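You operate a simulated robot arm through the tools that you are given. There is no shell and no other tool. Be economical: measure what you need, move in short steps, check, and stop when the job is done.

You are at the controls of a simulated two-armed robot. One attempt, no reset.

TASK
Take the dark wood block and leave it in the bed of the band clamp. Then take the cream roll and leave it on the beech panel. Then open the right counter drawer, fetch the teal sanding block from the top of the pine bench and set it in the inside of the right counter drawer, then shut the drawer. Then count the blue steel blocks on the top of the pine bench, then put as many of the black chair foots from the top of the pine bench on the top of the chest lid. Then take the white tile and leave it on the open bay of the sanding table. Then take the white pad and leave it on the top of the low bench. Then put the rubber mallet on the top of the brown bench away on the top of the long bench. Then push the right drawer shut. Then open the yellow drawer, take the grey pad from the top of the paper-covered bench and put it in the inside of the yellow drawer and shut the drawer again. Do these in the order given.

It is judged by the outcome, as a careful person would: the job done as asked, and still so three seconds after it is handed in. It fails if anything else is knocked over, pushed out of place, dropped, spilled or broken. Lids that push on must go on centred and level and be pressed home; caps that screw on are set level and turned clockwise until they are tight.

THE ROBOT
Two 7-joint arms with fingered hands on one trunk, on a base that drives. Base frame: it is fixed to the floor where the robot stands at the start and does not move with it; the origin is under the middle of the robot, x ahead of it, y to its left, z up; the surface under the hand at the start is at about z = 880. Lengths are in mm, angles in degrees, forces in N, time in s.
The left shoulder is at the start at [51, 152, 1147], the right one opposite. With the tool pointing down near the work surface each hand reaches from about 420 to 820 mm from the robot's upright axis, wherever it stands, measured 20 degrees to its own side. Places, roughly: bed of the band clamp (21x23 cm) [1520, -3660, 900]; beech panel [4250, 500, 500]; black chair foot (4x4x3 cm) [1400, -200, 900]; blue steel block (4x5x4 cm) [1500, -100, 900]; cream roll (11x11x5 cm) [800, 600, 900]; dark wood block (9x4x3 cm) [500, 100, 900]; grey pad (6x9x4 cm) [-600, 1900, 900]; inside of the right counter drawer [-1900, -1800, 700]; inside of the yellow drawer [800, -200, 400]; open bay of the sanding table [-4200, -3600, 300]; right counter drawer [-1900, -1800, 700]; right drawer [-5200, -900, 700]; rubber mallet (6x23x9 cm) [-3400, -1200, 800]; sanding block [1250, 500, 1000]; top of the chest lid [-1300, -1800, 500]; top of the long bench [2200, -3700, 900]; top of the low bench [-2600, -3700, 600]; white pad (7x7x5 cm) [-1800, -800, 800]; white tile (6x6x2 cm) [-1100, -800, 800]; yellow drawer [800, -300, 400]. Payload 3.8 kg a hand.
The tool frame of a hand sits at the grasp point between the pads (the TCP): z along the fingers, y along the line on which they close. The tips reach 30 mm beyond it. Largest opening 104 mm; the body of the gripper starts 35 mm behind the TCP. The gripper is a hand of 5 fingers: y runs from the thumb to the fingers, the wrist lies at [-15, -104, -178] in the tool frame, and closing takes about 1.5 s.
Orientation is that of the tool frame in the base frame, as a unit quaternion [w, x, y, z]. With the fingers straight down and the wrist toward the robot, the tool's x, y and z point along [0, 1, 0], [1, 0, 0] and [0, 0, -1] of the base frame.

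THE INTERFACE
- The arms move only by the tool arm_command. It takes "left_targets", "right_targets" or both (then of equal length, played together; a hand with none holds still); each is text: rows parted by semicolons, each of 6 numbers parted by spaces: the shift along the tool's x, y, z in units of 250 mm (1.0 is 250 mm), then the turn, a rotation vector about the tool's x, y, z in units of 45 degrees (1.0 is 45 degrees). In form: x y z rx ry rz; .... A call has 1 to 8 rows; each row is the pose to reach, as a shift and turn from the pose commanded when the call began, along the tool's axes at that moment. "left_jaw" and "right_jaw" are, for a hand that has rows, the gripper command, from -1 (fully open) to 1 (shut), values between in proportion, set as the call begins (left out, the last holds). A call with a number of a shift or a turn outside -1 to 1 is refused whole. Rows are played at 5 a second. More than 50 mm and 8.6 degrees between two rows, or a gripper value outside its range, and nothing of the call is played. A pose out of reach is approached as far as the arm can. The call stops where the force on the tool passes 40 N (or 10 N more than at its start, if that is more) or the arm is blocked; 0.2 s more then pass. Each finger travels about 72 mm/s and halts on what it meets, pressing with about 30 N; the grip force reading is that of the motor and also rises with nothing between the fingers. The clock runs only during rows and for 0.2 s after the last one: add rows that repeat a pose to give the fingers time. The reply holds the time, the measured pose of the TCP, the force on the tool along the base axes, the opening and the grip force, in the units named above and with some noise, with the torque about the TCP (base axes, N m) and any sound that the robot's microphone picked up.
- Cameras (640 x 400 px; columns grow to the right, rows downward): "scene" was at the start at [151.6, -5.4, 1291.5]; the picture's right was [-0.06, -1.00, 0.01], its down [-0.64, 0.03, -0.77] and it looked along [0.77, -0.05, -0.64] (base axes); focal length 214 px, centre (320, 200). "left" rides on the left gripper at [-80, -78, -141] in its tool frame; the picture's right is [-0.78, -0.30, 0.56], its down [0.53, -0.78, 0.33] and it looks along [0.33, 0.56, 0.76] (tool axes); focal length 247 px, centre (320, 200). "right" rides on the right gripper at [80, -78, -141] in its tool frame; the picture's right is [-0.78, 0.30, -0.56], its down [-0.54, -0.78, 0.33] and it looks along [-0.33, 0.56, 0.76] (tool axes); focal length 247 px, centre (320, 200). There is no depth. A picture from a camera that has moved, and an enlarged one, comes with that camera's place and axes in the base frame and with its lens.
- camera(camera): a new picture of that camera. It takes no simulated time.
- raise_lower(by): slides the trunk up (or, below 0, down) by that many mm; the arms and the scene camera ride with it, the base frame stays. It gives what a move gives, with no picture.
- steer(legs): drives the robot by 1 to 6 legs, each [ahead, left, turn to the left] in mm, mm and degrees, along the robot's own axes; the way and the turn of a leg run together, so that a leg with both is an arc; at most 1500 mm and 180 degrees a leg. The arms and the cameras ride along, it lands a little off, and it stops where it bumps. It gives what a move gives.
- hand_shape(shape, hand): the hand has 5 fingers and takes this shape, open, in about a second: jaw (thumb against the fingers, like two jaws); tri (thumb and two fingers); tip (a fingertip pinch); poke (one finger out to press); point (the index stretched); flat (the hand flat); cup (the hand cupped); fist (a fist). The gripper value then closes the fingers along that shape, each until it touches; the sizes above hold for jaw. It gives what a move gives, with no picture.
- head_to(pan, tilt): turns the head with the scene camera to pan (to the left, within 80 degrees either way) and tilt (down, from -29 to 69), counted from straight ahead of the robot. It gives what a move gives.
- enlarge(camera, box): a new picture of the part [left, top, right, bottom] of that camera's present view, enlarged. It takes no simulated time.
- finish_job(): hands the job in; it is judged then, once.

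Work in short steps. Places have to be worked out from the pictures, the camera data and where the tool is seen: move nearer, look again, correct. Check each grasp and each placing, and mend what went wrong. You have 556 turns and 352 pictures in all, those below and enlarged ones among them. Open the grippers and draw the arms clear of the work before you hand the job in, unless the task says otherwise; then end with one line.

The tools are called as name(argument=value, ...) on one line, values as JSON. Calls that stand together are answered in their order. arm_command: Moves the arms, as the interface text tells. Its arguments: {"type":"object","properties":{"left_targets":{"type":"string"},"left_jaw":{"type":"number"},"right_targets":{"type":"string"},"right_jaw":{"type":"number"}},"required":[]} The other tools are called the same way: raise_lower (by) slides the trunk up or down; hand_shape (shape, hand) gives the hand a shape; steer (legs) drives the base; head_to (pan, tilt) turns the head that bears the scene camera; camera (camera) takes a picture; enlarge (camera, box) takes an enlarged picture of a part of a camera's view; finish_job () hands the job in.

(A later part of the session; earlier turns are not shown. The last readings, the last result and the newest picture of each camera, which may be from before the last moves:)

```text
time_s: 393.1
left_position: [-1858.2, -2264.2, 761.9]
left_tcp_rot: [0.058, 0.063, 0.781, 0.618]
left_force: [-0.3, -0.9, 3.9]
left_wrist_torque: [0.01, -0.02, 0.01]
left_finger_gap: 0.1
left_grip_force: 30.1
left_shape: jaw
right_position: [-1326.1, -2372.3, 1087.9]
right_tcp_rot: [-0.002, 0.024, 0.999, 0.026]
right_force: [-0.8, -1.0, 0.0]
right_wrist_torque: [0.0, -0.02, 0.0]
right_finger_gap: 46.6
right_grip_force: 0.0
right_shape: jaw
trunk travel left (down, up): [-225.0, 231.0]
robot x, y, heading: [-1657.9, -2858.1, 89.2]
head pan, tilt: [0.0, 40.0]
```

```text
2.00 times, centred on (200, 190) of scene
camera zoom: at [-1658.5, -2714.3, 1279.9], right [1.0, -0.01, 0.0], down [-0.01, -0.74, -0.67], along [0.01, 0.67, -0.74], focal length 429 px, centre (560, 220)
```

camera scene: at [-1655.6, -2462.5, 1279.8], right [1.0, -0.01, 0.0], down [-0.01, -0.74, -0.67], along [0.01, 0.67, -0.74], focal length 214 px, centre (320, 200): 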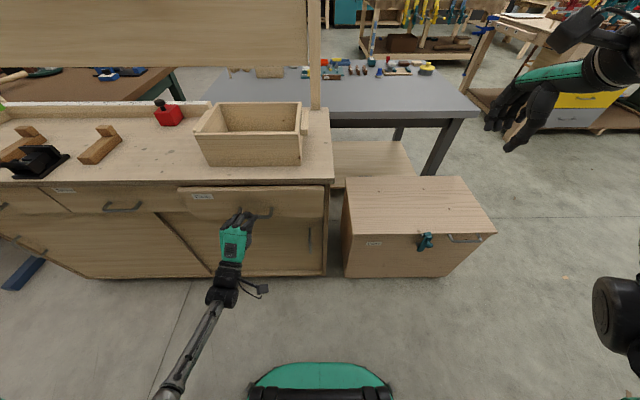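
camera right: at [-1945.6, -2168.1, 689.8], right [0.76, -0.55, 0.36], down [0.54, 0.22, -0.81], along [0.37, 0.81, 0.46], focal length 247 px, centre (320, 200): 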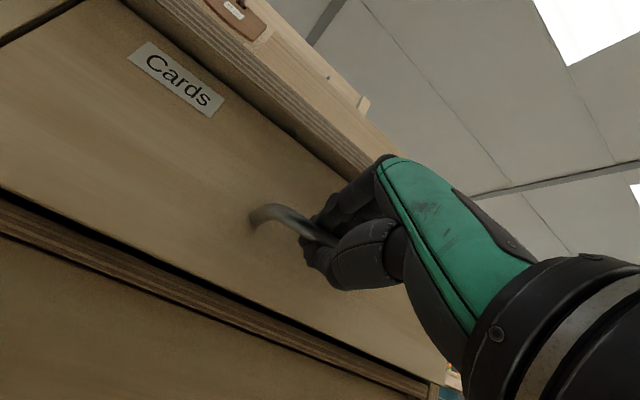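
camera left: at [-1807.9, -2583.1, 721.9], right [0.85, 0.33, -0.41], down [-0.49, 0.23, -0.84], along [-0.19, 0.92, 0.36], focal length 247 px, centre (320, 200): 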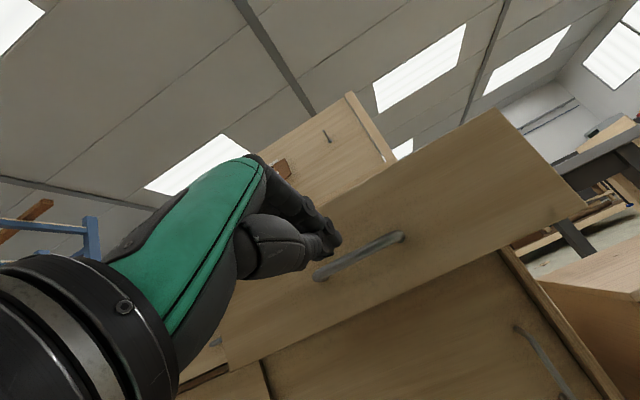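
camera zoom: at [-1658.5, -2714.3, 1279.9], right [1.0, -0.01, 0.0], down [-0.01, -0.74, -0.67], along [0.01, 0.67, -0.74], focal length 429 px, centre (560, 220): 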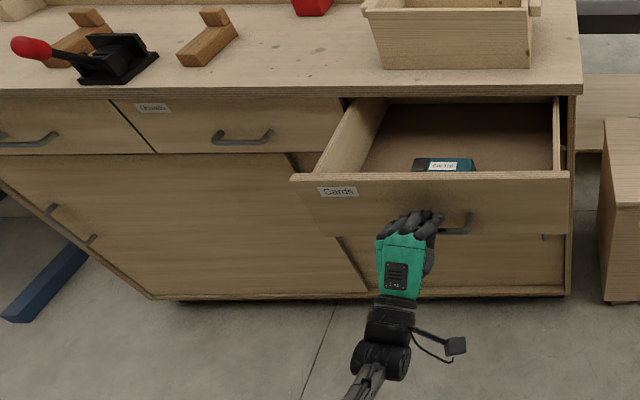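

The hand had hooked the bar and pulled it back open. Open the fingers to release, back away, and make a fist for pushing instead.

arm_command(left_targets="0 0 0 0 0 0;0 0 0 0 0 0;0 0 0 0 0 0;0 0 0 0 0 0;0 0 0 0 0 0", left_jaw=0)

steer(legs=[[-130, 0, 0]])

hand_shape(hand="left", shape="fist")

camera(camera="left")

camera(camera="scene")

```text
time_s: 394.3
left_position: [-1857.8, -2264.0, 760.3]
left_tcp_rot: [0.057, 0.062, 0.783, 0.617]
left_force: [0.0, -0.2, -0.5]
left_wrist_torque: [-0.02, 0.02, 0.0]
left_finger_gap: 51.9
left_grip_force: 0.0
left_shape: jaw
right_position: [-1325.3, -2371.7, 1086.9]
right_tcp_rot: [-0.002, 0.024, 0.999, 0.026]
right_force: [0.5, -0.1, 0.0]
right_wrist_torque: [0.0, 0.01, -0.03]
right_finger_gap: 46.5
right_grip_force: 0.2
right_shape: jaw
trunk travel left (down, up): [-225.0, 231.0]
robot x, y, heading: [-1659.4, -2857.8, 89.4]
head pan, tilt: [0.0, 40.0]
```

```text
time_s: 395.6
left_position: [-1859.1, -2391.5, 762.0]
left_tcp_rot: [0.058, 0.063, 0.783, 0.616]
left_force: [0.1, -0.4, -1.1]
left_wrist_torque: [0.0, -0.01, 0.01]
left_finger_gap: 51.6
left_grip_force: 0.1
left_shape: jaw
right_position: [-1328.2, -2501.4, 1087.2]
right_tcp_rot: [-0.003, 0.025, 0.999, 0.026]
right_force: [0.0, -0.7, 0.5]
right_wrist_torque: [-0.03, 0.01, -0.01]
right_finger_gap: 46.7
right_grip_force: 0.2
right_shape: jaw
trunk travel left (down, up): [-225.0, 231.0]
robot x, y, heading: [-1664.1, -2991.2, 89.1]
head pan, tilt: [0.0, 40.0]
```

```text
time_s: 396.5
left_position: [-1858.9, -2391.6, 761.2]
left_tcp_rot: [0.059, 0.063, 0.782, 0.617]
left_force: [0.3, -1.2, -0.3]
left_wrist_torque: [-0.04, -0.01, -0.03]
left_finger_gap: 0.0
left_grip_force: 0.0
left_shape: fist
right_position: [-1329.5, -2499.0, 1086.9]
right_tcp_rot: [-0.003, 0.026, 0.999, 0.025]
right_force: [0.3, -1.3, 0.1]
right_wrist_torque: [0.03, 0.0, 0.03]
right_finger_gap: 46.9
right_grip_force: 0.0
right_shape: jaw
trunk travel left (down, up): [-225.0, 231.0]
robot x, y, heading: [-1663.7, -2988.6, 89.2]
head pan, tilt: [0.0, 40.0]
```

```text
249 pictures are left
camera left: at [-1806.4, -2559.0, 720.7], right [0.85, 0.33, -0.41], down [-0.49, 0.23, -0.84], along [-0.19, 0.91, 0.36], focal length 247 px, centre (320, 200)
```

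left: 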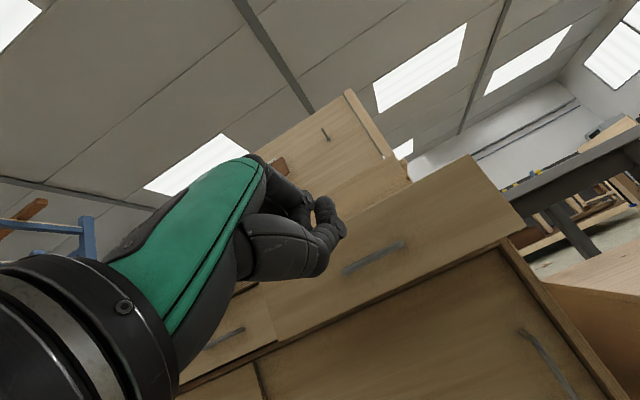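

```text
248 pictures are left
camera scene: at [-1660.3, -2842.0, 1279.7], right [1.0, -0.01, 0.0], down [-0.01, -0.74, -0.67], along [0.01, 0.67, -0.74], focal length 214 px, centre (320, 200)
```

scene: 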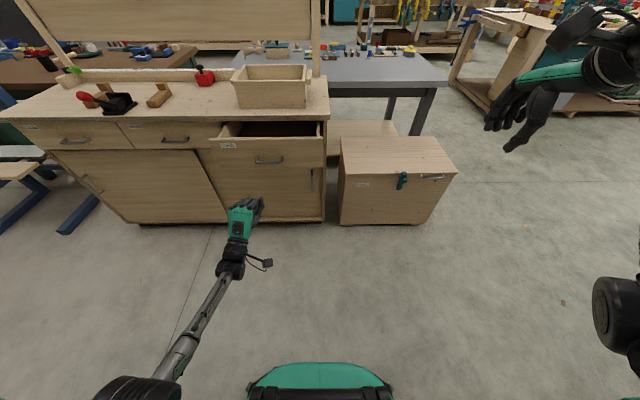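

The drawer is ~135 mm open now. Drive forward 300 with the fist, then finish with the arm.

steer(legs=[[310, 0, 0]])

arm_command(left_targets="0.006 0.01 0.05 0 0 0;0.012 0.02 0.1 0 0 0;0.02 0.03 0.14 0 0 0;0.026 0.04 0.18 0 0 0;0.03 0.05 0.22 0 0 0;0.035 0.055 0.26 0 0 0;0.04 0.06 0.3 0 0 0;0.045 0.065 0.34 0 0 0")

camera(camera="scene")

```text
time_s: 398.6
left_position: [-1854.3, -2082.0, 760.7]
left_tcp_rot: [0.058, 0.062, 0.782, 0.617]
left_force: [-0.9, 0.1, -0.3]
left_wrist_torque: [-0.02, 0.0, 0.04]
left_finger_gap: 96.1
left_grip_force: 0.0
left_shape: fist
right_position: [-1325.3, -2190.7, 1085.4]
right_tcp_rot: [-0.003, 0.025, 0.999, 0.025]
right_force: [-0.6, -0.3, 0.0]
right_wrist_torque: [0.02, 0.02, 0.02]
right_finger_gap: 46.7
right_grip_force: 0.1
right_shape: jaw
trunk travel left (down, up): [-225.0, 231.0]
robot x, y, heading: [-1662.0, -2679.7, 89.3]
head pan, tilt: [0.0, 40.0]
```

```text
time_s: 400.4
left_position: [-1851.2, -2003.0, 767.5]
left_tcp_rot: [0.057, 0.062, 0.779, 0.621]
left_force: [-3.6, -21.7, 20.2]
left_wrist_torque: [-0.77, -0.18, -0.27]
left_finger_gap: 96.0
left_grip_force: 0.0
left_shape: fist
left hand out of reach, approached as far as the arm can: row 8
right_position: [-1324.3, -2196.2, 1090.0]
right_tcp_rot: [-0.003, 0.025, 0.999, 0.028]
right_force: [0.6, 0.5, 1.1]
right_wrist_torque: [0.02, -0.02, -0.02]
right_finger_gap: 46.7
right_grip_force: 0.1
right_shape: jaw
trunk travel left (down, up): [-225.0, 231.0]
robot x, y, heading: [-1654.5, -2679.1, 89.1]
head pan, tilt: [0.0, 40.0]
```

```text
247 pictures are left
camera scene: at [-1656.0, -2538.5, 1280.7], right [1.0, -0.01, 0.0], down [-0.01, -0.74, -0.67], along [0.01, 0.67, -0.74], focal length 214 px, centre (320, 200)
```

scene: 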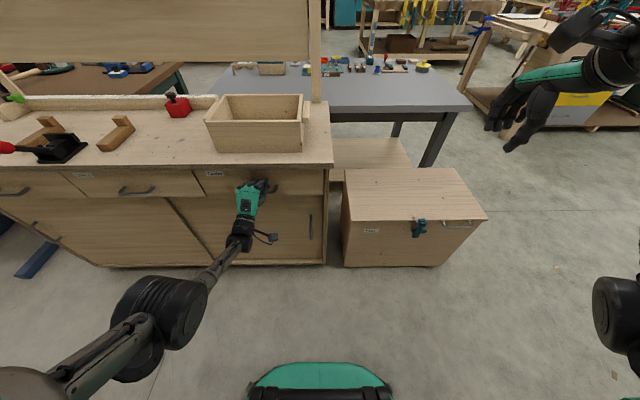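

Looks shut. Back the arm off 60 mm gently and check that the drawer stays.

arm_command(left_targets="0 -0.02 -0.06 0 0 0;0 -0.03 -0.12 0 0 0;0 -0.05 -0.2 0 0 0;0 -0.07 -0.3 0 0 0")

enlarge(camera="scene", box=[60, 90, 380, 290])

```text
time_s: 401.4
left_position: [-1864.1, -2076.1, 762.5]
left_tcp_rot: [0.058, 0.063, 0.783, 0.616]
left_force: [-0.4, -0.7, -0.2]
left_wrist_torque: [0.01, -0.03, 0.0]
left_finger_gap: 0.0
left_grip_force: 0.1
left_shape: fist
right_position: [-1324.6, -2191.1, 1087.3]
right_tcp_rot: [-0.002, 0.024, 0.999, 0.026]
right_force: [-1.1, 0.1, 1.1]
right_wrist_torque: [0.03, 0.0, 0.0]
right_finger_gap: 46.9
right_grip_force: 0.1
right_shape: jaw
trunk travel left (down, up): [-225.0, 231.0]
robot x, y, heading: [-1658.5, -2683.1, 89.2]
head pan, tilt: [0.0, 40.0]
```

```text
2.00 times, centred on (220, 190) of scene
camera zoom: at [-1656.6, -2533.2, 1279.8], right [1.0, -0.01, 0.0], down [-0.01, -0.74, -0.67], along [0.01, 0.67, -0.74], focal length 429 px, centre (520, 220)
```

zoom: 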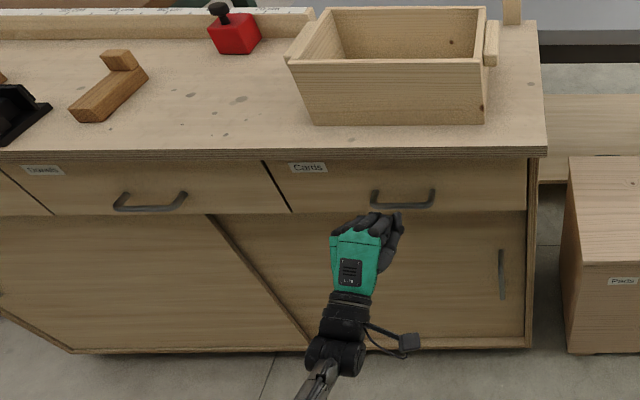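

Flush with its neighbour: shut. Back off, restore the left hand's jaw shape and travel posture.

steer(legs=[[-130, 0, 0]])

hand_shape(hand="left", shape="jaw")

arm_command(left_targets="0.1 0.12 -0.05 0 0 0;0.2 0.24 -0.05 0.14 0 0;0.3 0.36 -0.05 0.3 0 0;0.4 0.48 -0.05 0.46 0 0;0.45 0.6 -0.05 0.62 0 0;0.45 0.72 0 0.78 0 0;0.45 0.84 0 0.9 0 0;0.45 0.95 0 1 0 0")

arm_command(left_targets="0.05 0.0 -0.1 0.17 0 0;0.1 0 -0.2 0.34 0 0;0.1 0 -0.3 0.5 0 0;0.1 0 -0.4 0.6 0 0;0.1 -0.1 -0.5 0.67 0 0")

camera(camera="scene")

```text
time_s: 402.6
left_position: [-1865.1, -2204.7, 761.0]
left_tcp_rot: [0.058, 0.062, 0.782, 0.617]
left_force: [-0.6, 0.6, 0.5]
left_wrist_torque: [-0.01, 0.02, 0.01]
left_finger_gap: 0.0
left_grip_force: 0.1
left_shape: fist
right_position: [-1326.6, -2320.7, 1085.7]
right_tcp_rot: [-0.003, 0.025, 0.999, 0.026]
right_force: [0.3, -0.4, -0.6]
right_wrist_torque: [-0.02, 0.03, -0.01]
right_finger_gap: 46.4
right_grip_force: 0.0
right_shape: jaw
trunk travel left (down, up): [-225.0, 231.0]
robot x, y, heading: [-1661.8, -2807.9, 89.6]
head pan, tilt: [0.0, 40.0]
```

```text
time_s: 403.5
left_position: [-1866.7, -2205.4, 762.0]
left_tcp_rot: [0.058, 0.063, 0.782, 0.618]
left_force: [-0.5, 0.3, 0.1]
left_wrist_torque: [0.01, -0.01, -0.01]
left_finger_gap: 103.5
left_grip_force: 0.1
left_shape: jaw
right_position: [-1326.3, -2319.2, 1085.3]
right_tcp_rot: [-0.003, 0.024, 0.999, 0.025]
right_force: [0.5, 0.1, 0.4]
right_wrist_torque: [0.02, -0.02, -0.02]
right_finger_gap: 46.6
right_grip_force: 0.0
right_shape: jaw
trunk travel left (down, up): [-225.0, 231.0]
robot x, y, heading: [-1657.6, -2807.6, 89.4]
head pan, tilt: [0.0, 40.0]
```

```text
time_s: 405.3
left_position: [-1970.6, -2132.3, 990.8]
left_tcp_rot: [0.03, 0.08, 0.959, 0.27]
left_force: [0.4, 0.4, -0.7]
left_wrist_torque: [-0.01, 0.01, -0.01]
left_finger_gap: 104.0
left_grip_force: 0.1
left_shape: jaw
right_position: [-1326.4, -2320.3, 1086.2]
right_tcp_rot: [-0.003, 0.024, 0.999, 0.026]
right_force: [0.3, -0.1, 0.2]
right_wrist_torque: [0.03, 0.01, 0.0]
right_finger_gap: 46.5
right_grip_force: 0.2
right_shape: jaw
trunk travel left (down, up): [-225.0, 231.0]
robot x, y, heading: [-1661.2, -2807.6, 89.4]
head pan, tilt: [0.0, 40.0]
```

```text
time_s: 406.5
left_position: [-2012.1, -2214.9, 1085.3]
left_tcp_rot: [0.008, 0.085, 0.996, 0.012]
left_force: [0.3, -0.2, 0.0]
left_wrist_torque: [-0.03, 0.01, -0.01]
left_finger_gap: 103.6
left_grip_force: 0.0
left_shape: jaw
right_position: [-1325.4, -2321.1, 1087.2]
right_tcp_rot: [-0.002, 0.024, 0.999, 0.026]
right_force: [-0.6, -0.8, -0.4]
right_wrist_torque: [0.02, -0.01, -0.02]
right_finger_gap: 46.7
right_grip_force: 0.1
right_shape: jaw
trunk travel left (down, up): [-225.0, 231.0]
robot x, y, heading: [-1659.2, -2808.9, 89.5]
head pan, tilt: [0.0, 40.0]
```

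```text
245 pictures are left
camera scene: at [-1658.7, -2663.4, 1279.9], right [1.0, -0.01, 0.0], down [-0.01, -0.74, -0.67], along [0.01, 0.67, -0.74], focal length 214 px, centre (320, 200)
```

scene: 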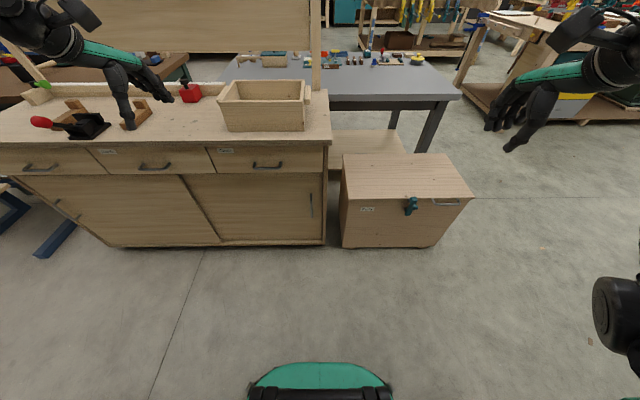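

Next the counting. Turn to +x, and check the wall-bench box meanwhile.

steer(legs=[[80, 0, 0], [0, 0, -89.5]])

head_to(pan=-25, tilt=25)

camera(camera="scene")

```text
time_s: 411.4
left_position: [-1069.7, -2366.8, 1085.2]
left_tcp_rot: [0.015, 0.76, 0.65, 0.004]
left_force: [-0.9, -0.4, -0.3]
left_wrist_torque: [-0.01, -0.01, 0.05]
left_finger_gap: 103.8
left_grip_force: 0.0
left_shape: jaw
right_position: [-1166.6, -3052.8, 1087.3]
right_tcp_rot: [0.016, 0.72, 0.694, 0.02]
right_force: [0.1, -0.4, -0.2]
right_wrist_torque: [0.05, -0.02, -0.02]
right_finger_gap: 46.8
right_grip_force: 0.0
right_shape: jaw
trunk travel left (down, up): [-225.0, 231.0]
robot x, y, heading: [-1660.9, -2724.4, 0.2]
head pan, tilt: [0.0, 40.0]
```

```text
time_s: 412.3
left_position: [-1069.8, -2367.8, 1084.2]
left_tcp_rot: [0.014, 0.76, 0.65, 0.004]
left_force: [-0.1, 0.2, 0.7]
left_wrist_torque: [-0.02, -0.01, 0.01]
left_finger_gap: 103.6
left_grip_force: 0.0
left_shape: jaw
right_position: [-1166.9, -3053.5, 1087.2]
right_tcp_rot: [0.016, 0.719, 0.694, 0.02]
right_force: [-0.2, -0.4, 0.4]
right_wrist_torque: [-0.01, -0.01, 0.02]
right_finger_gap: 46.7
right_grip_force: 0.1
right_shape: jaw
trunk travel left (down, up): [-225.0, 231.0]
robot x, y, heading: [-1657.8, -2725.9, -0.0]
head pan, tilt: [-25.0, 25.0]
```

```text
244 pictures are left
camera scene: at [-1511.7, -2765.9, 1303.0], right [-0.42, -0.91, 0.06], down [-0.51, 0.18, -0.84], along [0.75, -0.38, -0.53], focal length 214 px, centre (320, 200)
```

scene: 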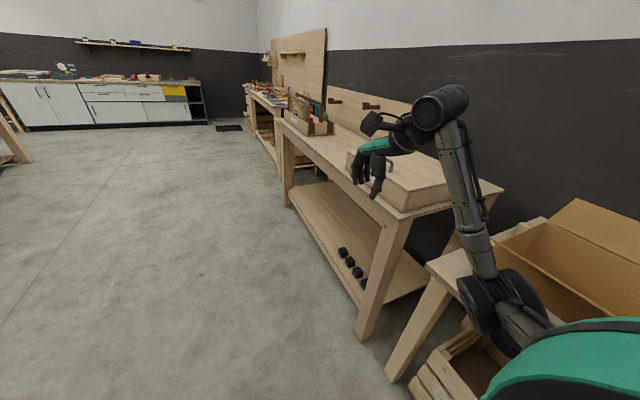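

Box fine. Drive to the pine bench's right side and turn to face it.

steer(legs=[[1200, 300, 0], [1150, 900, 0], [400, 100, 0], [0, 0, 90]])

head_to(pan=0, tilt=25)

camera(camera="scene")

```text
time_s: 431.3
left_position: [701.9, -820.6, 1085.7]
left_tcp_rot: [0.009, 0.076, 0.997, 0.012]
left_force: [0.0, 0.2, -0.2]
left_wrist_torque: [-0.01, 0.02, 0.04]
left_finger_gap: 103.8
left_grip_force: 0.1
left_shape: jaw
right_position: [1390.5, -915.4, 1086.9]
right_tcp_rot: [-0.004, 0.015, 1.0, 0.026]
right_force: [0.0, -0.9, -0.2]
right_wrist_torque: [-0.03, 0.0, -0.01]
right_finger_gap: 46.8
right_grip_force: 0.2
right_shape: jaw
trunk travel left (down, up): [-225.0, 231.0]
robot x, y, heading: [1065.8, -1411.4, 90.1]
head pan, tilt: [-25.0, 25.0]
```

```text
time_s: 432.2
left_position: [701.7, -821.2, 1085.9]
left_tcp_rot: [0.008, 0.076, 0.997, 0.012]
left_force: [-1.3, -0.3, 0.8]
left_wrist_torque: [0.01, -0.03, 0.0]
left_finger_gap: 103.4
left_grip_force: 0.0
left_shape: jaw
right_position: [1389.3, -915.6, 1087.1]
right_tcp_rot: [-0.004, 0.015, 1.0, 0.026]
right_force: [0.1, 0.4, -0.5]
right_wrist_torque: [-0.02, 0.02, 0.01]
right_finger_gap: 46.7
right_grip_force: 0.0
right_shape: jaw
trunk travel left (down, up): [-225.0, 231.0]
robot x, y, heading: [1063.0, -1410.2, 90.5]
head pan, tilt: [0.0, 25.0]
```

```text
243 pictures are left
camera scene: at [1064.0, -1253.9, 1301.8], right [1.0, 0.01, 0.0], down [0.0, -0.55, -0.84], along [0.0, 0.84, -0.55], focal length 214 px, centre (320, 200)
```

scene: 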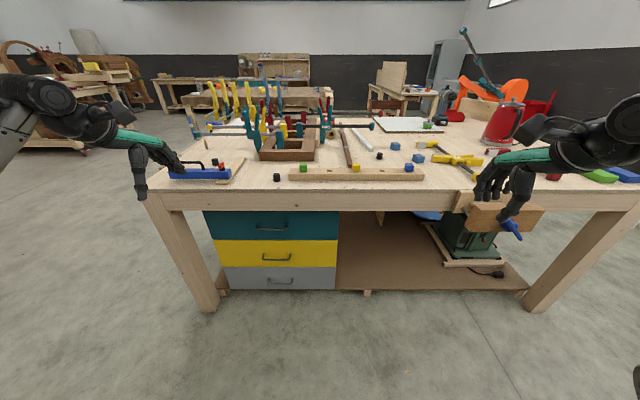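

Enlarge the bench top in parts for the count.

enlarge(camera="scene", box=[150, 100, 320, 200])

enlarge(camera="scene", box=[310, 100, 480, 200])

enlarge(camera="scene", box=[470, 80, 640, 200])

```text
3.76 times, centred on (235, 150) of scene
camera zoom: at [1064.0, -1253.9, 1301.8], right [1.0, 0.01, 0.0], down [0.0, -0.55, -0.84], along [0.0, 0.84, -0.55], focal length 807 px, centre (640, 388)
```

zoom: 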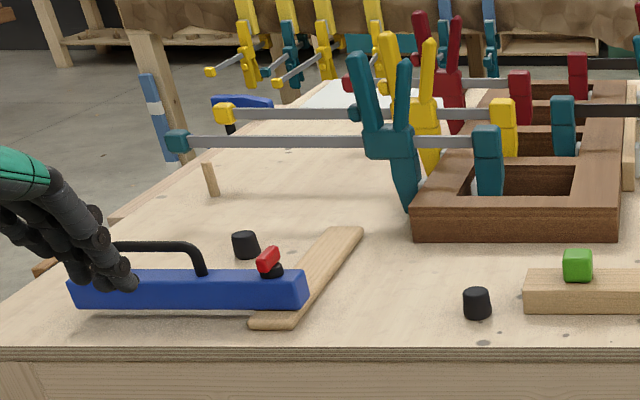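

```text
3.76 times, centred on (395, 150) of scene
camera zoom: at [1064.0, -1253.9, 1301.8], right [1.0, 0.01, 0.0], down [0.0, -0.55, -0.84], along [0.0, 0.84, -0.55], focal length 807 px, centre (38, 388)
```

zoom: 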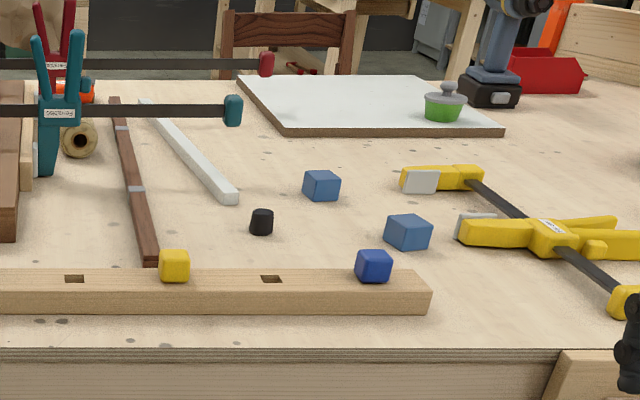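

```text
3.33 times, centred on (555, 140) of scene
camera zoom: at [1064.0, -1253.9, 1301.8], right [1.0, 0.01, 0.0], down [0.0, -0.55, -0.84], along [0.0, 0.84, -0.55], focal length 715 px, centre (-463, 400)
```

zoom: 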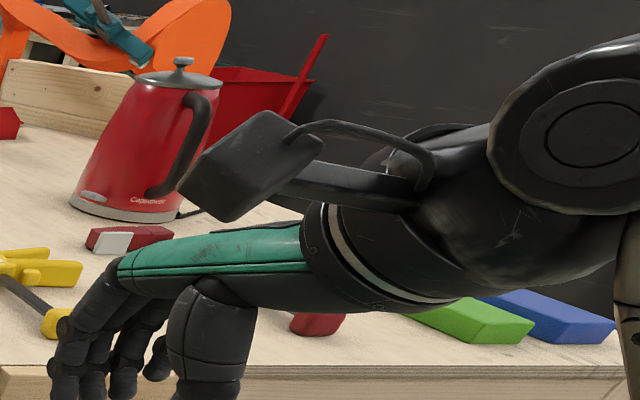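

I see two steel-blue cubes and three black feet, with some area hidden by my arm. Move right to inspect the far end.

steer(legs=[[0, -700, 0]])

head_to(pan=-5, tilt=25)

enlarge(camera="scene", box=[130, 70, 480, 220])

```text
time_s: 436.0
left_position: [1400.8, -817.8, 1084.8]
left_tcp_rot: [0.008, 0.076, 0.997, 0.012]
left_force: [-0.2, 0.1, 0.3]
left_wrist_torque: [0.02, 0.0, 0.04]
left_finger_gap: 103.7
left_grip_force: 0.2
left_shape: jaw
right_position: [2089.8, -913.3, 1086.7]
right_tcp_rot: [-0.003, 0.016, 1.0, 0.026]
right_force: [0.3, 0.5, 0.5]
right_wrist_torque: [-0.03, 0.07, 0.0]
right_finger_gap: 46.6
right_grip_force: 0.0
right_shape: jaw
trunk travel left (down, up): [-225.0, 231.0]
robot x, y, heading: [1762.4, -1406.2, 90.4]
head pan, tilt: [0.0, 25.0]
```

```text
time_s: 436.7
left_position: [1402.4, -817.6, 1085.6]
left_tcp_rot: [0.007, 0.076, 0.997, 0.013]
left_force: [-0.6, 0.8, 0.1]
left_wrist_torque: [0.0, 0.0, -0.04]
left_finger_gap: 103.6
left_grip_force: 0.2
left_shape: jaw
right_position: [2088.8, -911.9, 1086.4]
right_tcp_rot: [-0.003, 0.015, 1.0, 0.026]
right_force: [0.6, 0.2, 0.3]
right_wrist_torque: [-0.02, -0.01, 0.0]
right_finger_gap: 46.5
right_grip_force: 0.1
right_shape: jaw
trunk travel left (down, up): [-225.0, 231.0]
robot x, y, heading: [1766.7, -1405.2, 90.3]
head pan, tilt: [-5.0, 25.0]
```

```text
1.83 times, centred on (305, 145) of scene
camera zoom: at [1771.8, -1250.1, 1301.9], right [1.0, -0.08, 0.01], down [-0.03, -0.54, -0.84], along [0.07, 0.83, -0.55], focal length 392 px, centre (347, 301)
```

zoom: 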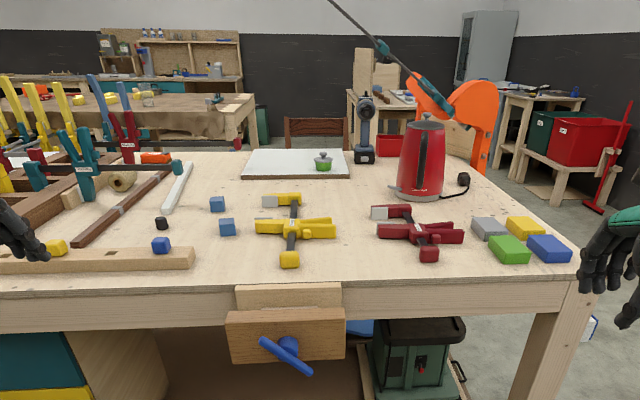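

Let me look closer at the two blocks versus the one on the rail.

enlarge(camera="scene", box=[200, 170, 300, 230])

```text
6.40 times, centred on (250, 200) of scene
camera zoom: at [1771.8, -1250.1, 1301.9], right [1.0, -0.08, 0.01], down [-0.03, -0.54, -0.84], along [0.07, 0.83, -0.55], focal length 1373 px, centre (768, 200)
```

zoom: 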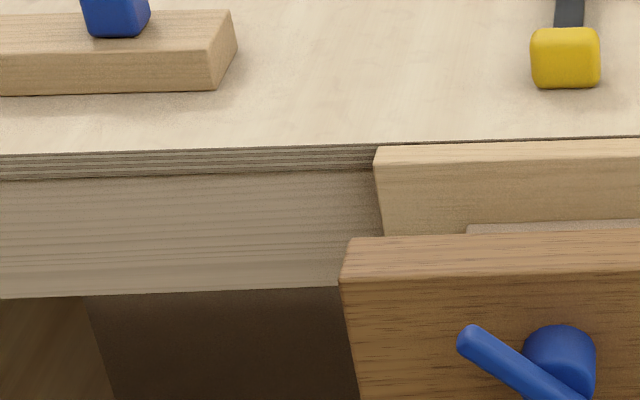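

enlarge(camera="scene", box=[200, 160, 290, 215])

```text
7.11 times, centred on (245, 188) of scene
camera zoom: at [1771.8, -1250.1, 1301.9], right [1.0, -0.08, 0.01], down [-0.03, -0.54, -0.84], along [0.07, 0.83, -0.55], focal length 1525 px, centre (853, 289)
```

zoom: 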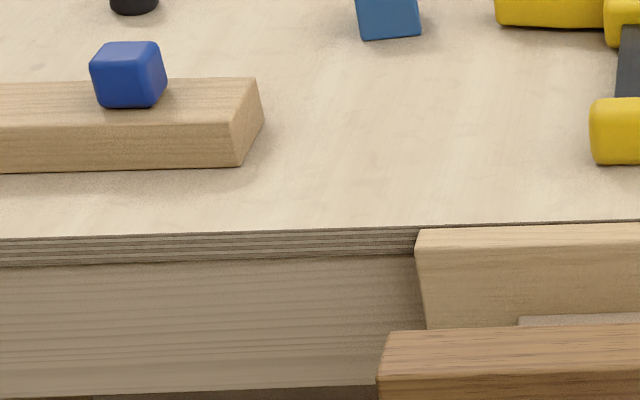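

The steel-blue blocks number two (the glossy one on the rail is a different, rounded cube). So two black feet go to the chest lid: A≈(886,-464) and C≈(1364,-226). Retract the left hand a bit and drive to (1125,-900).

arm_command(left_targets="0 -0.16 0 0 0 0;0 -0.32 0 0 0 0;0 -0.48 0 0 0 0", left_jaw=-0.3)

steer(legs=[[0, 640, 0], [490, 0, 0]])

head_to(pan=0, tilt=40)

camera(camera="scene")

camera(camera="left")

camera(camera="right")

```text
time_s: 437.5
left_position: [1383.2, -936.8, 1083.1]
left_tcp_rot: [0.007, 0.075, 0.997, 0.012]
left_force: [0.0, -0.7, -0.2]
left_wrist_torque: [0.0, -0.03, 0.02]
left_finger_gap: 67.9
left_grip_force: 0.1
left_shape: jaw
right_position: [2089.3, -914.1, 1086.3]
right_tcp_rot: [-0.003, 0.016, 1.0, 0.027]
right_force: [-0.2, -0.1, -0.1]
right_wrist_torque: [0.0, 0.03, -0.03]
right_finger_gap: 46.4
right_grip_force: 0.0
right_shape: jaw
trunk travel left (down, up): [-225.0, 231.0]
robot x, y, heading: [1760.0, -1409.5, 90.4]
head pan, tilt: [-5.0, 25.0]
```

```text
time_s: 443.5
left_position: [750.7, -447.5, 1083.0]
left_tcp_rot: [0.008, 0.077, 0.997, 0.013]
left_force: [-0.2, -1.0, 0.2]
left_wrist_torque: [-0.03, -0.01, -0.01]
left_finger_gap: 68.1
left_grip_force: 0.0
left_shape: jaw
right_position: [1456.6, -427.5, 1086.6]
right_tcp_rot: [-0.003, 0.016, 1.0, 0.026]
right_force: [-0.7, 0.2, -0.8]
right_wrist_torque: [-0.03, 0.03, -0.02]
right_finger_gap: 46.8
right_grip_force: 0.1
right_shape: jaw
trunk travel left (down, up): [-225.0, 231.0]
robot x, y, heading: [1132.7, -922.8, 90.2]
head pan, tilt: [-5.0, 25.0]
```

```text
time_s: 444.3
left_position: [750.5, -448.0, 1081.3]
left_tcp_rot: [0.008, 0.077, 0.997, 0.012]
left_force: [-1.4, -0.2, 0.0]
left_wrist_torque: [-0.01, -0.02, -0.01]
left_finger_gap: 68.0
left_grip_force: 0.1
left_shape: jaw
right_position: [1456.3, -427.0, 1085.5]
right_tcp_rot: [-0.002, 0.017, 1.0, 0.025]
right_force: [0.8, 0.0, 0.0]
right_wrist_torque: [0.0, -0.01, -0.04]
right_finger_gap: 46.8
right_grip_force: 0.1
right_shape: jaw
trunk travel left (down, up): [-225.0, 231.0]
robot x, y, heading: [1131.8, -920.3, 90.0]
head pan, tilt: [0.0, 40.0]
```

```text
236 pictures are left
camera scene: at [1129.5, -774.1, 1279.8], right [1.0, 0.0, 0.0], down [0.0, -0.74, -0.67], along [0.0, 0.67, -0.74], focal length 214 px, centre (320, 200)
```

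scene: 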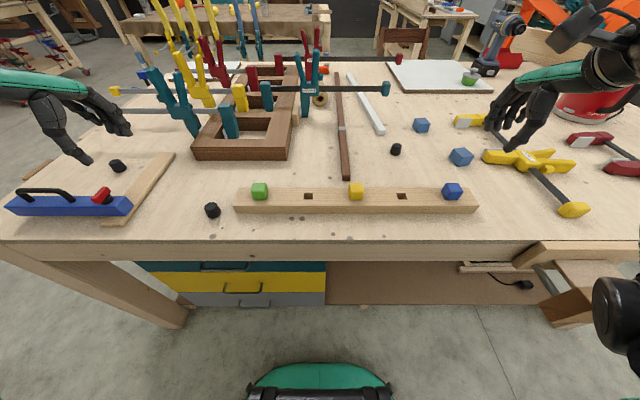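

```text
235 pictures are left
camera left: at [814.4, -541.7, 1223.9], right [0.73, -0.4, -0.55], down [-0.64, -0.68, -0.36], along [-0.23, 0.62, -0.75], focal length 247 px, centre (320, 200)
```

left: 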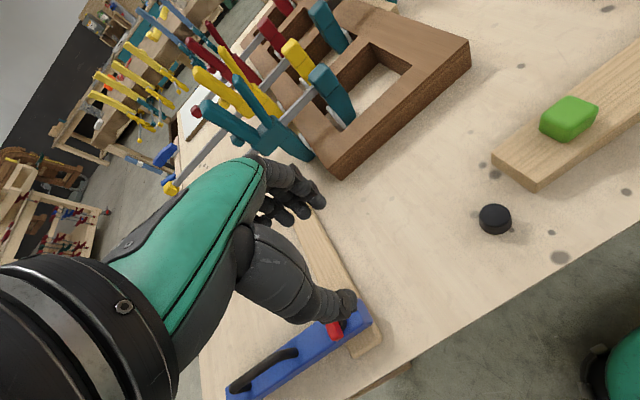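

```text
234 pictures are left
camera right: at [1373.6, -507.4, 1224.9], right [0.79, 0.24, 0.57], down [0.51, -0.78, -0.37], along [0.35, 0.58, -0.73], focal length 247 px, centre (320, 200)
```

right: 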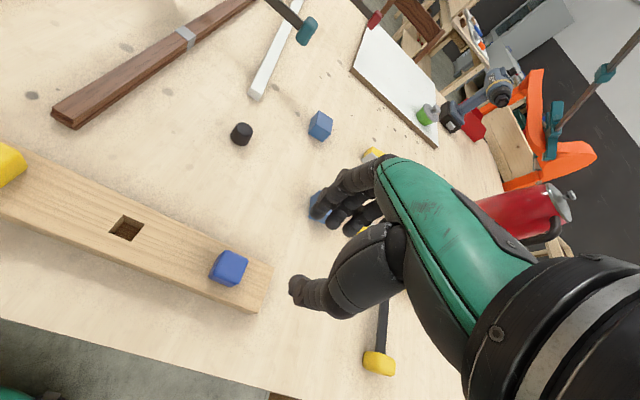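

Feet located: A (881,-462), C (1361,-218). Move the left hand above A and down partway.

arm_command(left_targets="-0.17 0.01 0 0 0 0;-0.35 0.02 0 0 0 0;-0.526 0.025 0 0 0 0;-0.526 0.025 0.18 0 0 0;-0.526 0.025 0.36 0 0 0;-0.526 0.025 0.48 0 0 0")

camera(camera="left")

enlarge(camera="scene", box=[140, 150, 300, 250])

```text
time_s: 445.7
left_position: [885.1, -460.0, 964.8]
left_tcp_rot: [0.007, 0.077, 0.997, 0.012]
left_force: [0.2, -0.4, -0.5]
left_wrist_torque: [0.0, 0.02, -0.01]
left_finger_gap: 67.8
left_grip_force: 0.1
left_shape: jaw
right_position: [1456.7, -427.4, 1087.4]
right_tcp_rot: [-0.003, 0.018, 1.0, 0.026]
right_force: [0.6, 0.4, 0.0]
right_wrist_torque: [0.01, 0.0, 0.0]
right_finger_gap: 46.5
right_grip_force: 0.0
right_shape: jaw
trunk travel left (down, up): [-225.0, 231.0]
robot x, y, heading: [1131.0, -917.2, 90.1]
head pan, tilt: [0.0, 40.0]
```

```text
233 pictures are left
camera left: at [948.4, -552.8, 1105.8], right [0.73, -0.4, -0.55], down [-0.64, -0.68, -0.36], along [-0.23, 0.62, -0.75], focal length 247 px, centre (320, 200)
```

left: 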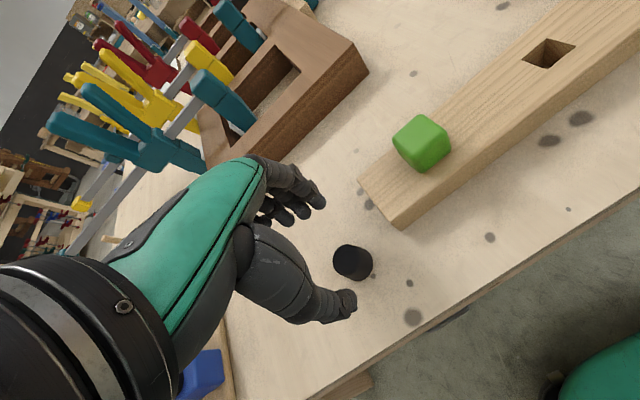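

```text
4.00 times, centred on (220, 200) of scene
camera zoom: at [1129.6, -774.0, 1279.7], right [1.0, 0.0, 0.0], down [0.0, -0.74, -0.67], along [0.0, 0.67, -0.74], focal length 858 px, centre (720, 200)
```

zoom: 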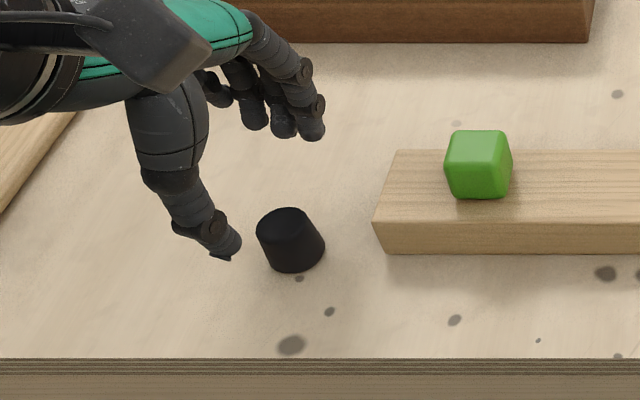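

Well aligned. Descend, close, and lift.

arm_command(left_targets="0 -0.01 0.12 0 0 0;0 -0.015 0.212 0 0 0")

arm_command(left_targets="0 0 0 0 0 0;0 0 0 0 0 0;0 0 0 0 0 0;0 0 0 0 0 0;0 0 0 0 0 0", left_jaw=1)

arm_command(left_targets="0 0 -0.15 0 0 0;0 0 -0.3 0 0 0;0 0 -0.45 0 0 0;0 0 -0.6 0 0 0;0 0 -0.75 0 0 0")

camera(camera="left")

```text
time_s: 446.3
left_position: [883.0, -464.1, 912.2]
left_tcp_rot: [0.007, 0.076, 0.997, 0.012]
left_force: [0.2, 0.2, 3.0]
left_wrist_torque: [-0.14, 0.01, -0.03]
left_finger_gap: 68.1
left_grip_force: 0.1
left_shape: jaw
right_position: [1457.0, -427.0, 1086.7]
right_tcp_rot: [-0.003, 0.017, 1.0, 0.026]
right_force: [-0.2, 0.2, -0.3]
right_wrist_torque: [-0.01, 0.0, 0.0]
right_finger_gap: 46.8
right_grip_force: 0.0
right_shape: jaw
trunk travel left (down, up): [-225.0, 231.0]
robot x, y, heading: [1129.1, -917.5, 90.1]
head pan, tilt: [0.0, 40.0]
```

```text
time_s: 447.5
left_position: [883.6, -462.8, 911.5]
left_tcp_rot: [0.007, 0.077, 0.997, 0.013]
left_force: [-0.4, -2.6, 6.4]
left_wrist_torque: [-0.37, 0.0, 0.0]
left_finger_gap: 22.4
left_grip_force: 30.4
left_shape: jaw
right_position: [1456.7, -428.1, 1086.6]
right_tcp_rot: [-0.003, 0.016, 0.999, 0.027]
right_force: [-0.2, 0.0, 0.4]
right_wrist_torque: [0.0, 0.02, 0.02]
right_finger_gap: 46.6
right_grip_force: 0.1
right_shape: jaw
trunk travel left (down, up): [-225.0, 231.0]
robot x, y, heading: [1129.9, -922.4, 90.1]
head pan, tilt: [0.0, 40.0]
```

```text
time_s: 448.7
left_position: [879.9, -466.6, 1101.1]
left_tcp_rot: [0.007, 0.077, 0.997, 0.012]
left_force: [0.1, -1.0, -0.6]
left_wrist_torque: [0.0, -0.03, 0.06]
left_finger_gap: 22.0
left_grip_force: 29.6
left_shape: jaw
right_position: [1456.4, -427.0, 1085.6]
right_tcp_rot: [-0.003, 0.017, 1.0, 0.025]
right_force: [0.0, 0.7, -0.1]
right_wrist_torque: [0.02, -0.02, -0.03]
right_finger_gap: 46.5
right_grip_force: 0.0
right_shape: jaw
trunk travel left (down, up): [-225.0, 231.0]
robot x, y, heading: [1126.0, -918.4, 90.5]
head pan, tilt: [0.0, 40.0]
```

```text
231 pictures are left
camera left: at [944.8, -559.6, 1241.0], right [0.73, -0.4, -0.55], down [-0.64, -0.68, -0.36], along [-0.23, 0.62, -0.75], focal length 247 px, centre (320, 200)
```

left: 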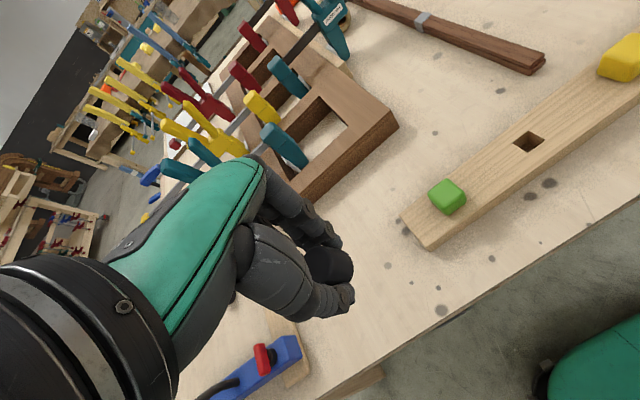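

Foot A held. Now the right hand to foot C.

arm_command(right_targets="0.08 0.16 0 0 0 0;0.16 0.33 0 0 0 0;0.25 0.49 0 0 0 0;0.33 0.65 0 0 0 0;0.41 0.8 0 0 0 0;0.41 0.8 0.16 0 0 0;0.41 0.8 0.32 0 0 0;0.41 0.8 0.47 0 0 0", right_jaw=-0.3)

camera(camera="right")

enlarge(camera="scene", box=[320, 90, 480, 190])

```text
time_s: 450.5
left_position: [880.6, -465.6, 1097.5]
left_tcp_rot: [0.008, 0.077, 0.997, 0.012]
left_force: [0.7, 0.2, -0.4]
left_wrist_torque: [0.0, 0.0, 0.01]
left_finger_gap: 21.9
left_grip_force: 30.2
left_shape: jaw
right_position: [1358.2, -218.5, 978.9]
right_tcp_rot: [-0.004, 0.016, 1.0, 0.026]
right_force: [-0.1, -0.6, 0.0]
right_wrist_torque: [0.0, 0.01, -0.02]
right_finger_gap: 67.4
right_grip_force: 0.0
right_shape: jaw
trunk travel left (down, up): [-225.0, 231.0]
robot x, y, heading: [1127.3, -919.2, 90.2]
head pan, tilt: [0.0, 40.0]
```

```text
230 pictures are left
camera right: at [1276.1, -298.0, 1117.6], right [0.79, 0.24, 0.57], down [0.51, -0.78, -0.38], along [0.35, 0.58, -0.73], focal length 247 px, centre (320, 200)
```

right: 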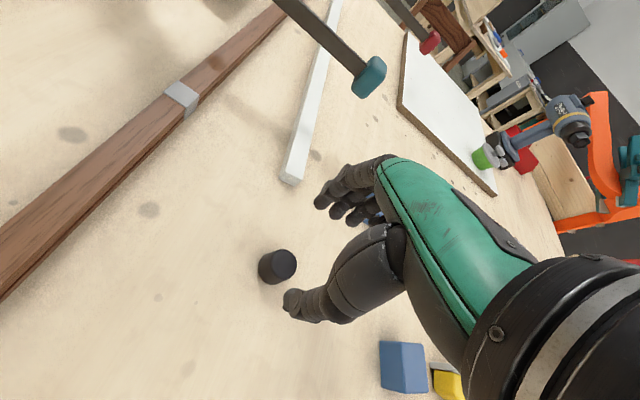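

```text
4.00 times, centred on (400, 140) of scene
camera zoom: at [1129.4, -773.7, 1279.7], right [1.0, 0.0, 0.0], down [0.0, -0.74, -0.67], along [0.0, 0.67, -0.74], focal length 858 px, centre (0, 440)
```

zoom: 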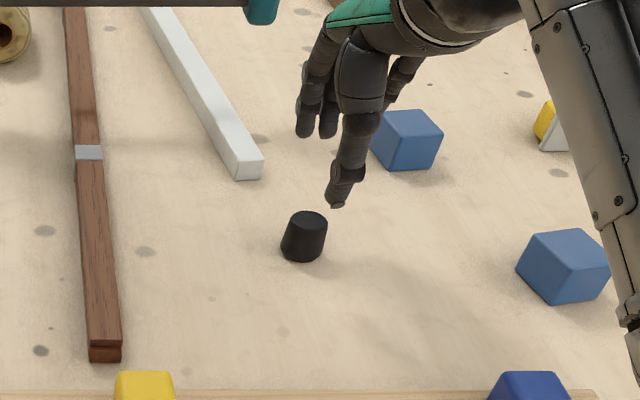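

Nearly aligned; adjust −5 mm in y and descend, close, lift.

arm_command(right_targets="-0.005 -0.015 0.12 0 0 0;-0.005 -0.024 0.22 0 0 0;-0.005 -0.026 0.266 0 0 0")

arm_command(right_targets="0 0 0 0 0 0;0 0 0 0 0 0;0 0 0 0 0 0;0 0 0 0 0 0;0 0 0 0 0 0", right_jaw=1)

arm_command(right_targets="0 0 -0.15 0 0 0;0 0 -0.3 0 0 0;0 0 -0.45 0 0 0;0 0 -0.6 0 0 0;0 0 -0.75 0 0 0")

camera(camera="right")

```text
time_s: 451.3
left_position: [880.4, -467.6, 1099.2]
left_tcp_rot: [0.008, 0.078, 0.997, 0.013]
left_force: [-0.4, 0.0, 0.9]
left_wrist_torque: [0.05, -0.04, -0.01]
left_finger_gap: 21.8
left_grip_force: 30.2
left_shape: jaw
right_position: [1360.1, -222.0, 913.0]
right_tcp_rot: [-0.002, 0.018, 1.0, 0.025]
right_force: [0.1, -0.4, 0.0]
right_wrist_torque: [0.03, -0.04, -0.03]
right_finger_gap: 67.3
right_grip_force: 0.0
right_shape: jaw
trunk travel left (down, up): [-225.0, 231.0]
robot x, y, heading: [1133.9, -916.3, 90.1]
head pan, tilt: [0.0, 40.0]
```

```text
time_s: 452.5
left_position: [879.0, -466.8, 1098.4]
left_tcp_rot: [0.008, 0.076, 0.997, 0.012]
left_force: [0.0, 0.0, -0.1]
left_wrist_torque: [0.02, 0.02, -0.01]
left_finger_gap: 22.0
left_grip_force: 30.0
left_shape: jaw
right_position: [1359.7, -222.0, 913.3]
right_tcp_rot: [-0.003, 0.017, 1.0, 0.026]
right_force: [-1.1, 0.1, 0.5]
right_wrist_torque: [0.01, 0.01, 0.02]
right_finger_gap: 23.8
right_grip_force: 30.2
right_shape: jaw
trunk travel left (down, up): [-225.0, 231.0]
robot x, y, heading: [1128.2, -918.3, 90.3]
head pan, tilt: [0.0, 40.0]
```

```text
time_s: 453.7
left_position: [879.6, -466.5, 1099.0]
left_tcp_rot: [0.008, 0.077, 0.997, 0.013]
left_force: [0.1, 0.5, -0.9]
left_wrist_torque: [0.04, 0.02, -0.01]
left_finger_gap: 21.9
left_grip_force: 30.0
left_shape: jaw
right_position: [1361.3, -231.4, 1102.0]
right_tcp_rot: [-0.002, 0.017, 1.0, 0.026]
right_force: [-0.1, 0.3, 0.0]
right_wrist_torque: [0.01, -0.02, 0.03]
right_finger_gap: 23.5
right_grip_force: 30.0
right_shape: jaw
trunk travel left (down, up): [-225.0, 231.0]
robot x, y, heading: [1128.2, -919.7, 90.5]
head pan, tilt: [0.0, 40.0]
```

```text
228 pictures are left
camera right: at [1278.8, -311.6, 1239.4], right [0.79, 0.24, 0.57], down [0.51, -0.78, -0.37], along [0.35, 0.58, -0.73], focal length 247 px, centre (320, 200)
```

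right: 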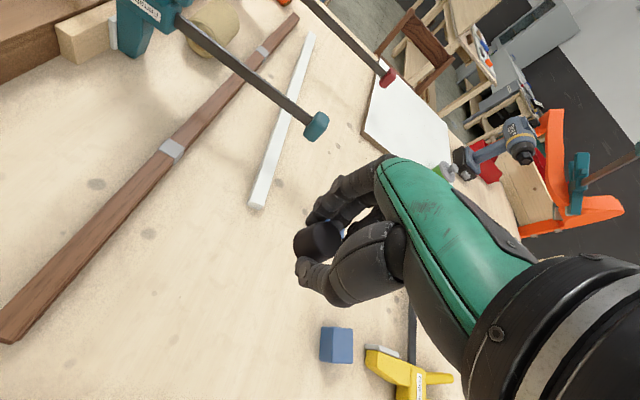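

Both feet held. Retract the right hand and drive backwards then sideways to the front of the chest.

arm_command(right_targets="-0.05 -0.17 0 0 0 0;-0.1 -0.34 0 0 0 0;-0.15 -0.51 0 0 0 0;-0.2 -0.68 0 0 0 0;-0.2 -0.85 0 0 0 0")

steer(legs=[[-1480, 0, 0], [0, 1500, 0], [0, 860, 0]])

camera(camera="scene")

```text
time_s: 454.9
left_position: [880.1, -467.9, 1099.9]
left_tcp_rot: [0.007, 0.077, 0.997, 0.013]
left_force: [-0.6, -0.4, -0.4]
left_wrist_torque: [-0.03, 0.03, 0.0]
left_finger_gap: 22.0
left_grip_force: 30.3
left_shape: jaw
right_position: [1405.5, -447.4, 1090.4]
right_tcp_rot: [-0.002, 0.017, 1.0, 0.025]
right_force: [-0.3, -1.6, 0.7]
right_wrist_torque: [0.01, 0.0, 0.01]
right_finger_gap: 23.6
right_grip_force: 29.7
right_shape: jaw
trunk travel left (down, up): [-225.0, 231.0]
robot x, y, heading: [1126.0, -919.4, 90.3]
head pan, tilt: [0.0, 40.0]
```

```text
time_s: 473.3
left_position: [-1462.3, -1953.4, 1097.7]
left_tcp_rot: [0.008, 0.077, 0.997, 0.012]
left_force: [-0.6, -0.7, 0.0]
left_wrist_torque: [0.05, -0.01, -0.03]
left_finger_gap: 22.0
left_grip_force: 29.8
left_shape: jaw
right_position: [-936.0, -1932.7, 1090.1]
right_tcp_rot: [-0.003, 0.017, 1.0, 0.026]
right_force: [-0.3, 0.8, -0.1]
right_wrist_torque: [0.02, 0.03, 0.0]
right_finger_gap: 23.6
right_grip_force: 30.0
right_shape: jaw
trunk travel left (down, up): [-225.0, 231.0]
robot x, y, heading: [-1212.7, -2404.4, 89.9]
head pan, tilt: [0.0, 40.0]
```

```text
227 pictures are left
camera scene: at [-1211.7, -2262.1, 1279.7], right [1.0, 0.0, 0.0], down [0.0, -0.74, -0.67], along [0.0, 0.67, -0.74], focal length 214 px, centre (320, 200)
```

scene: 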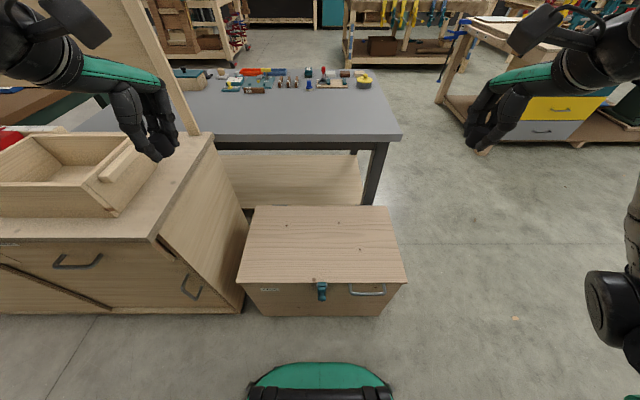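

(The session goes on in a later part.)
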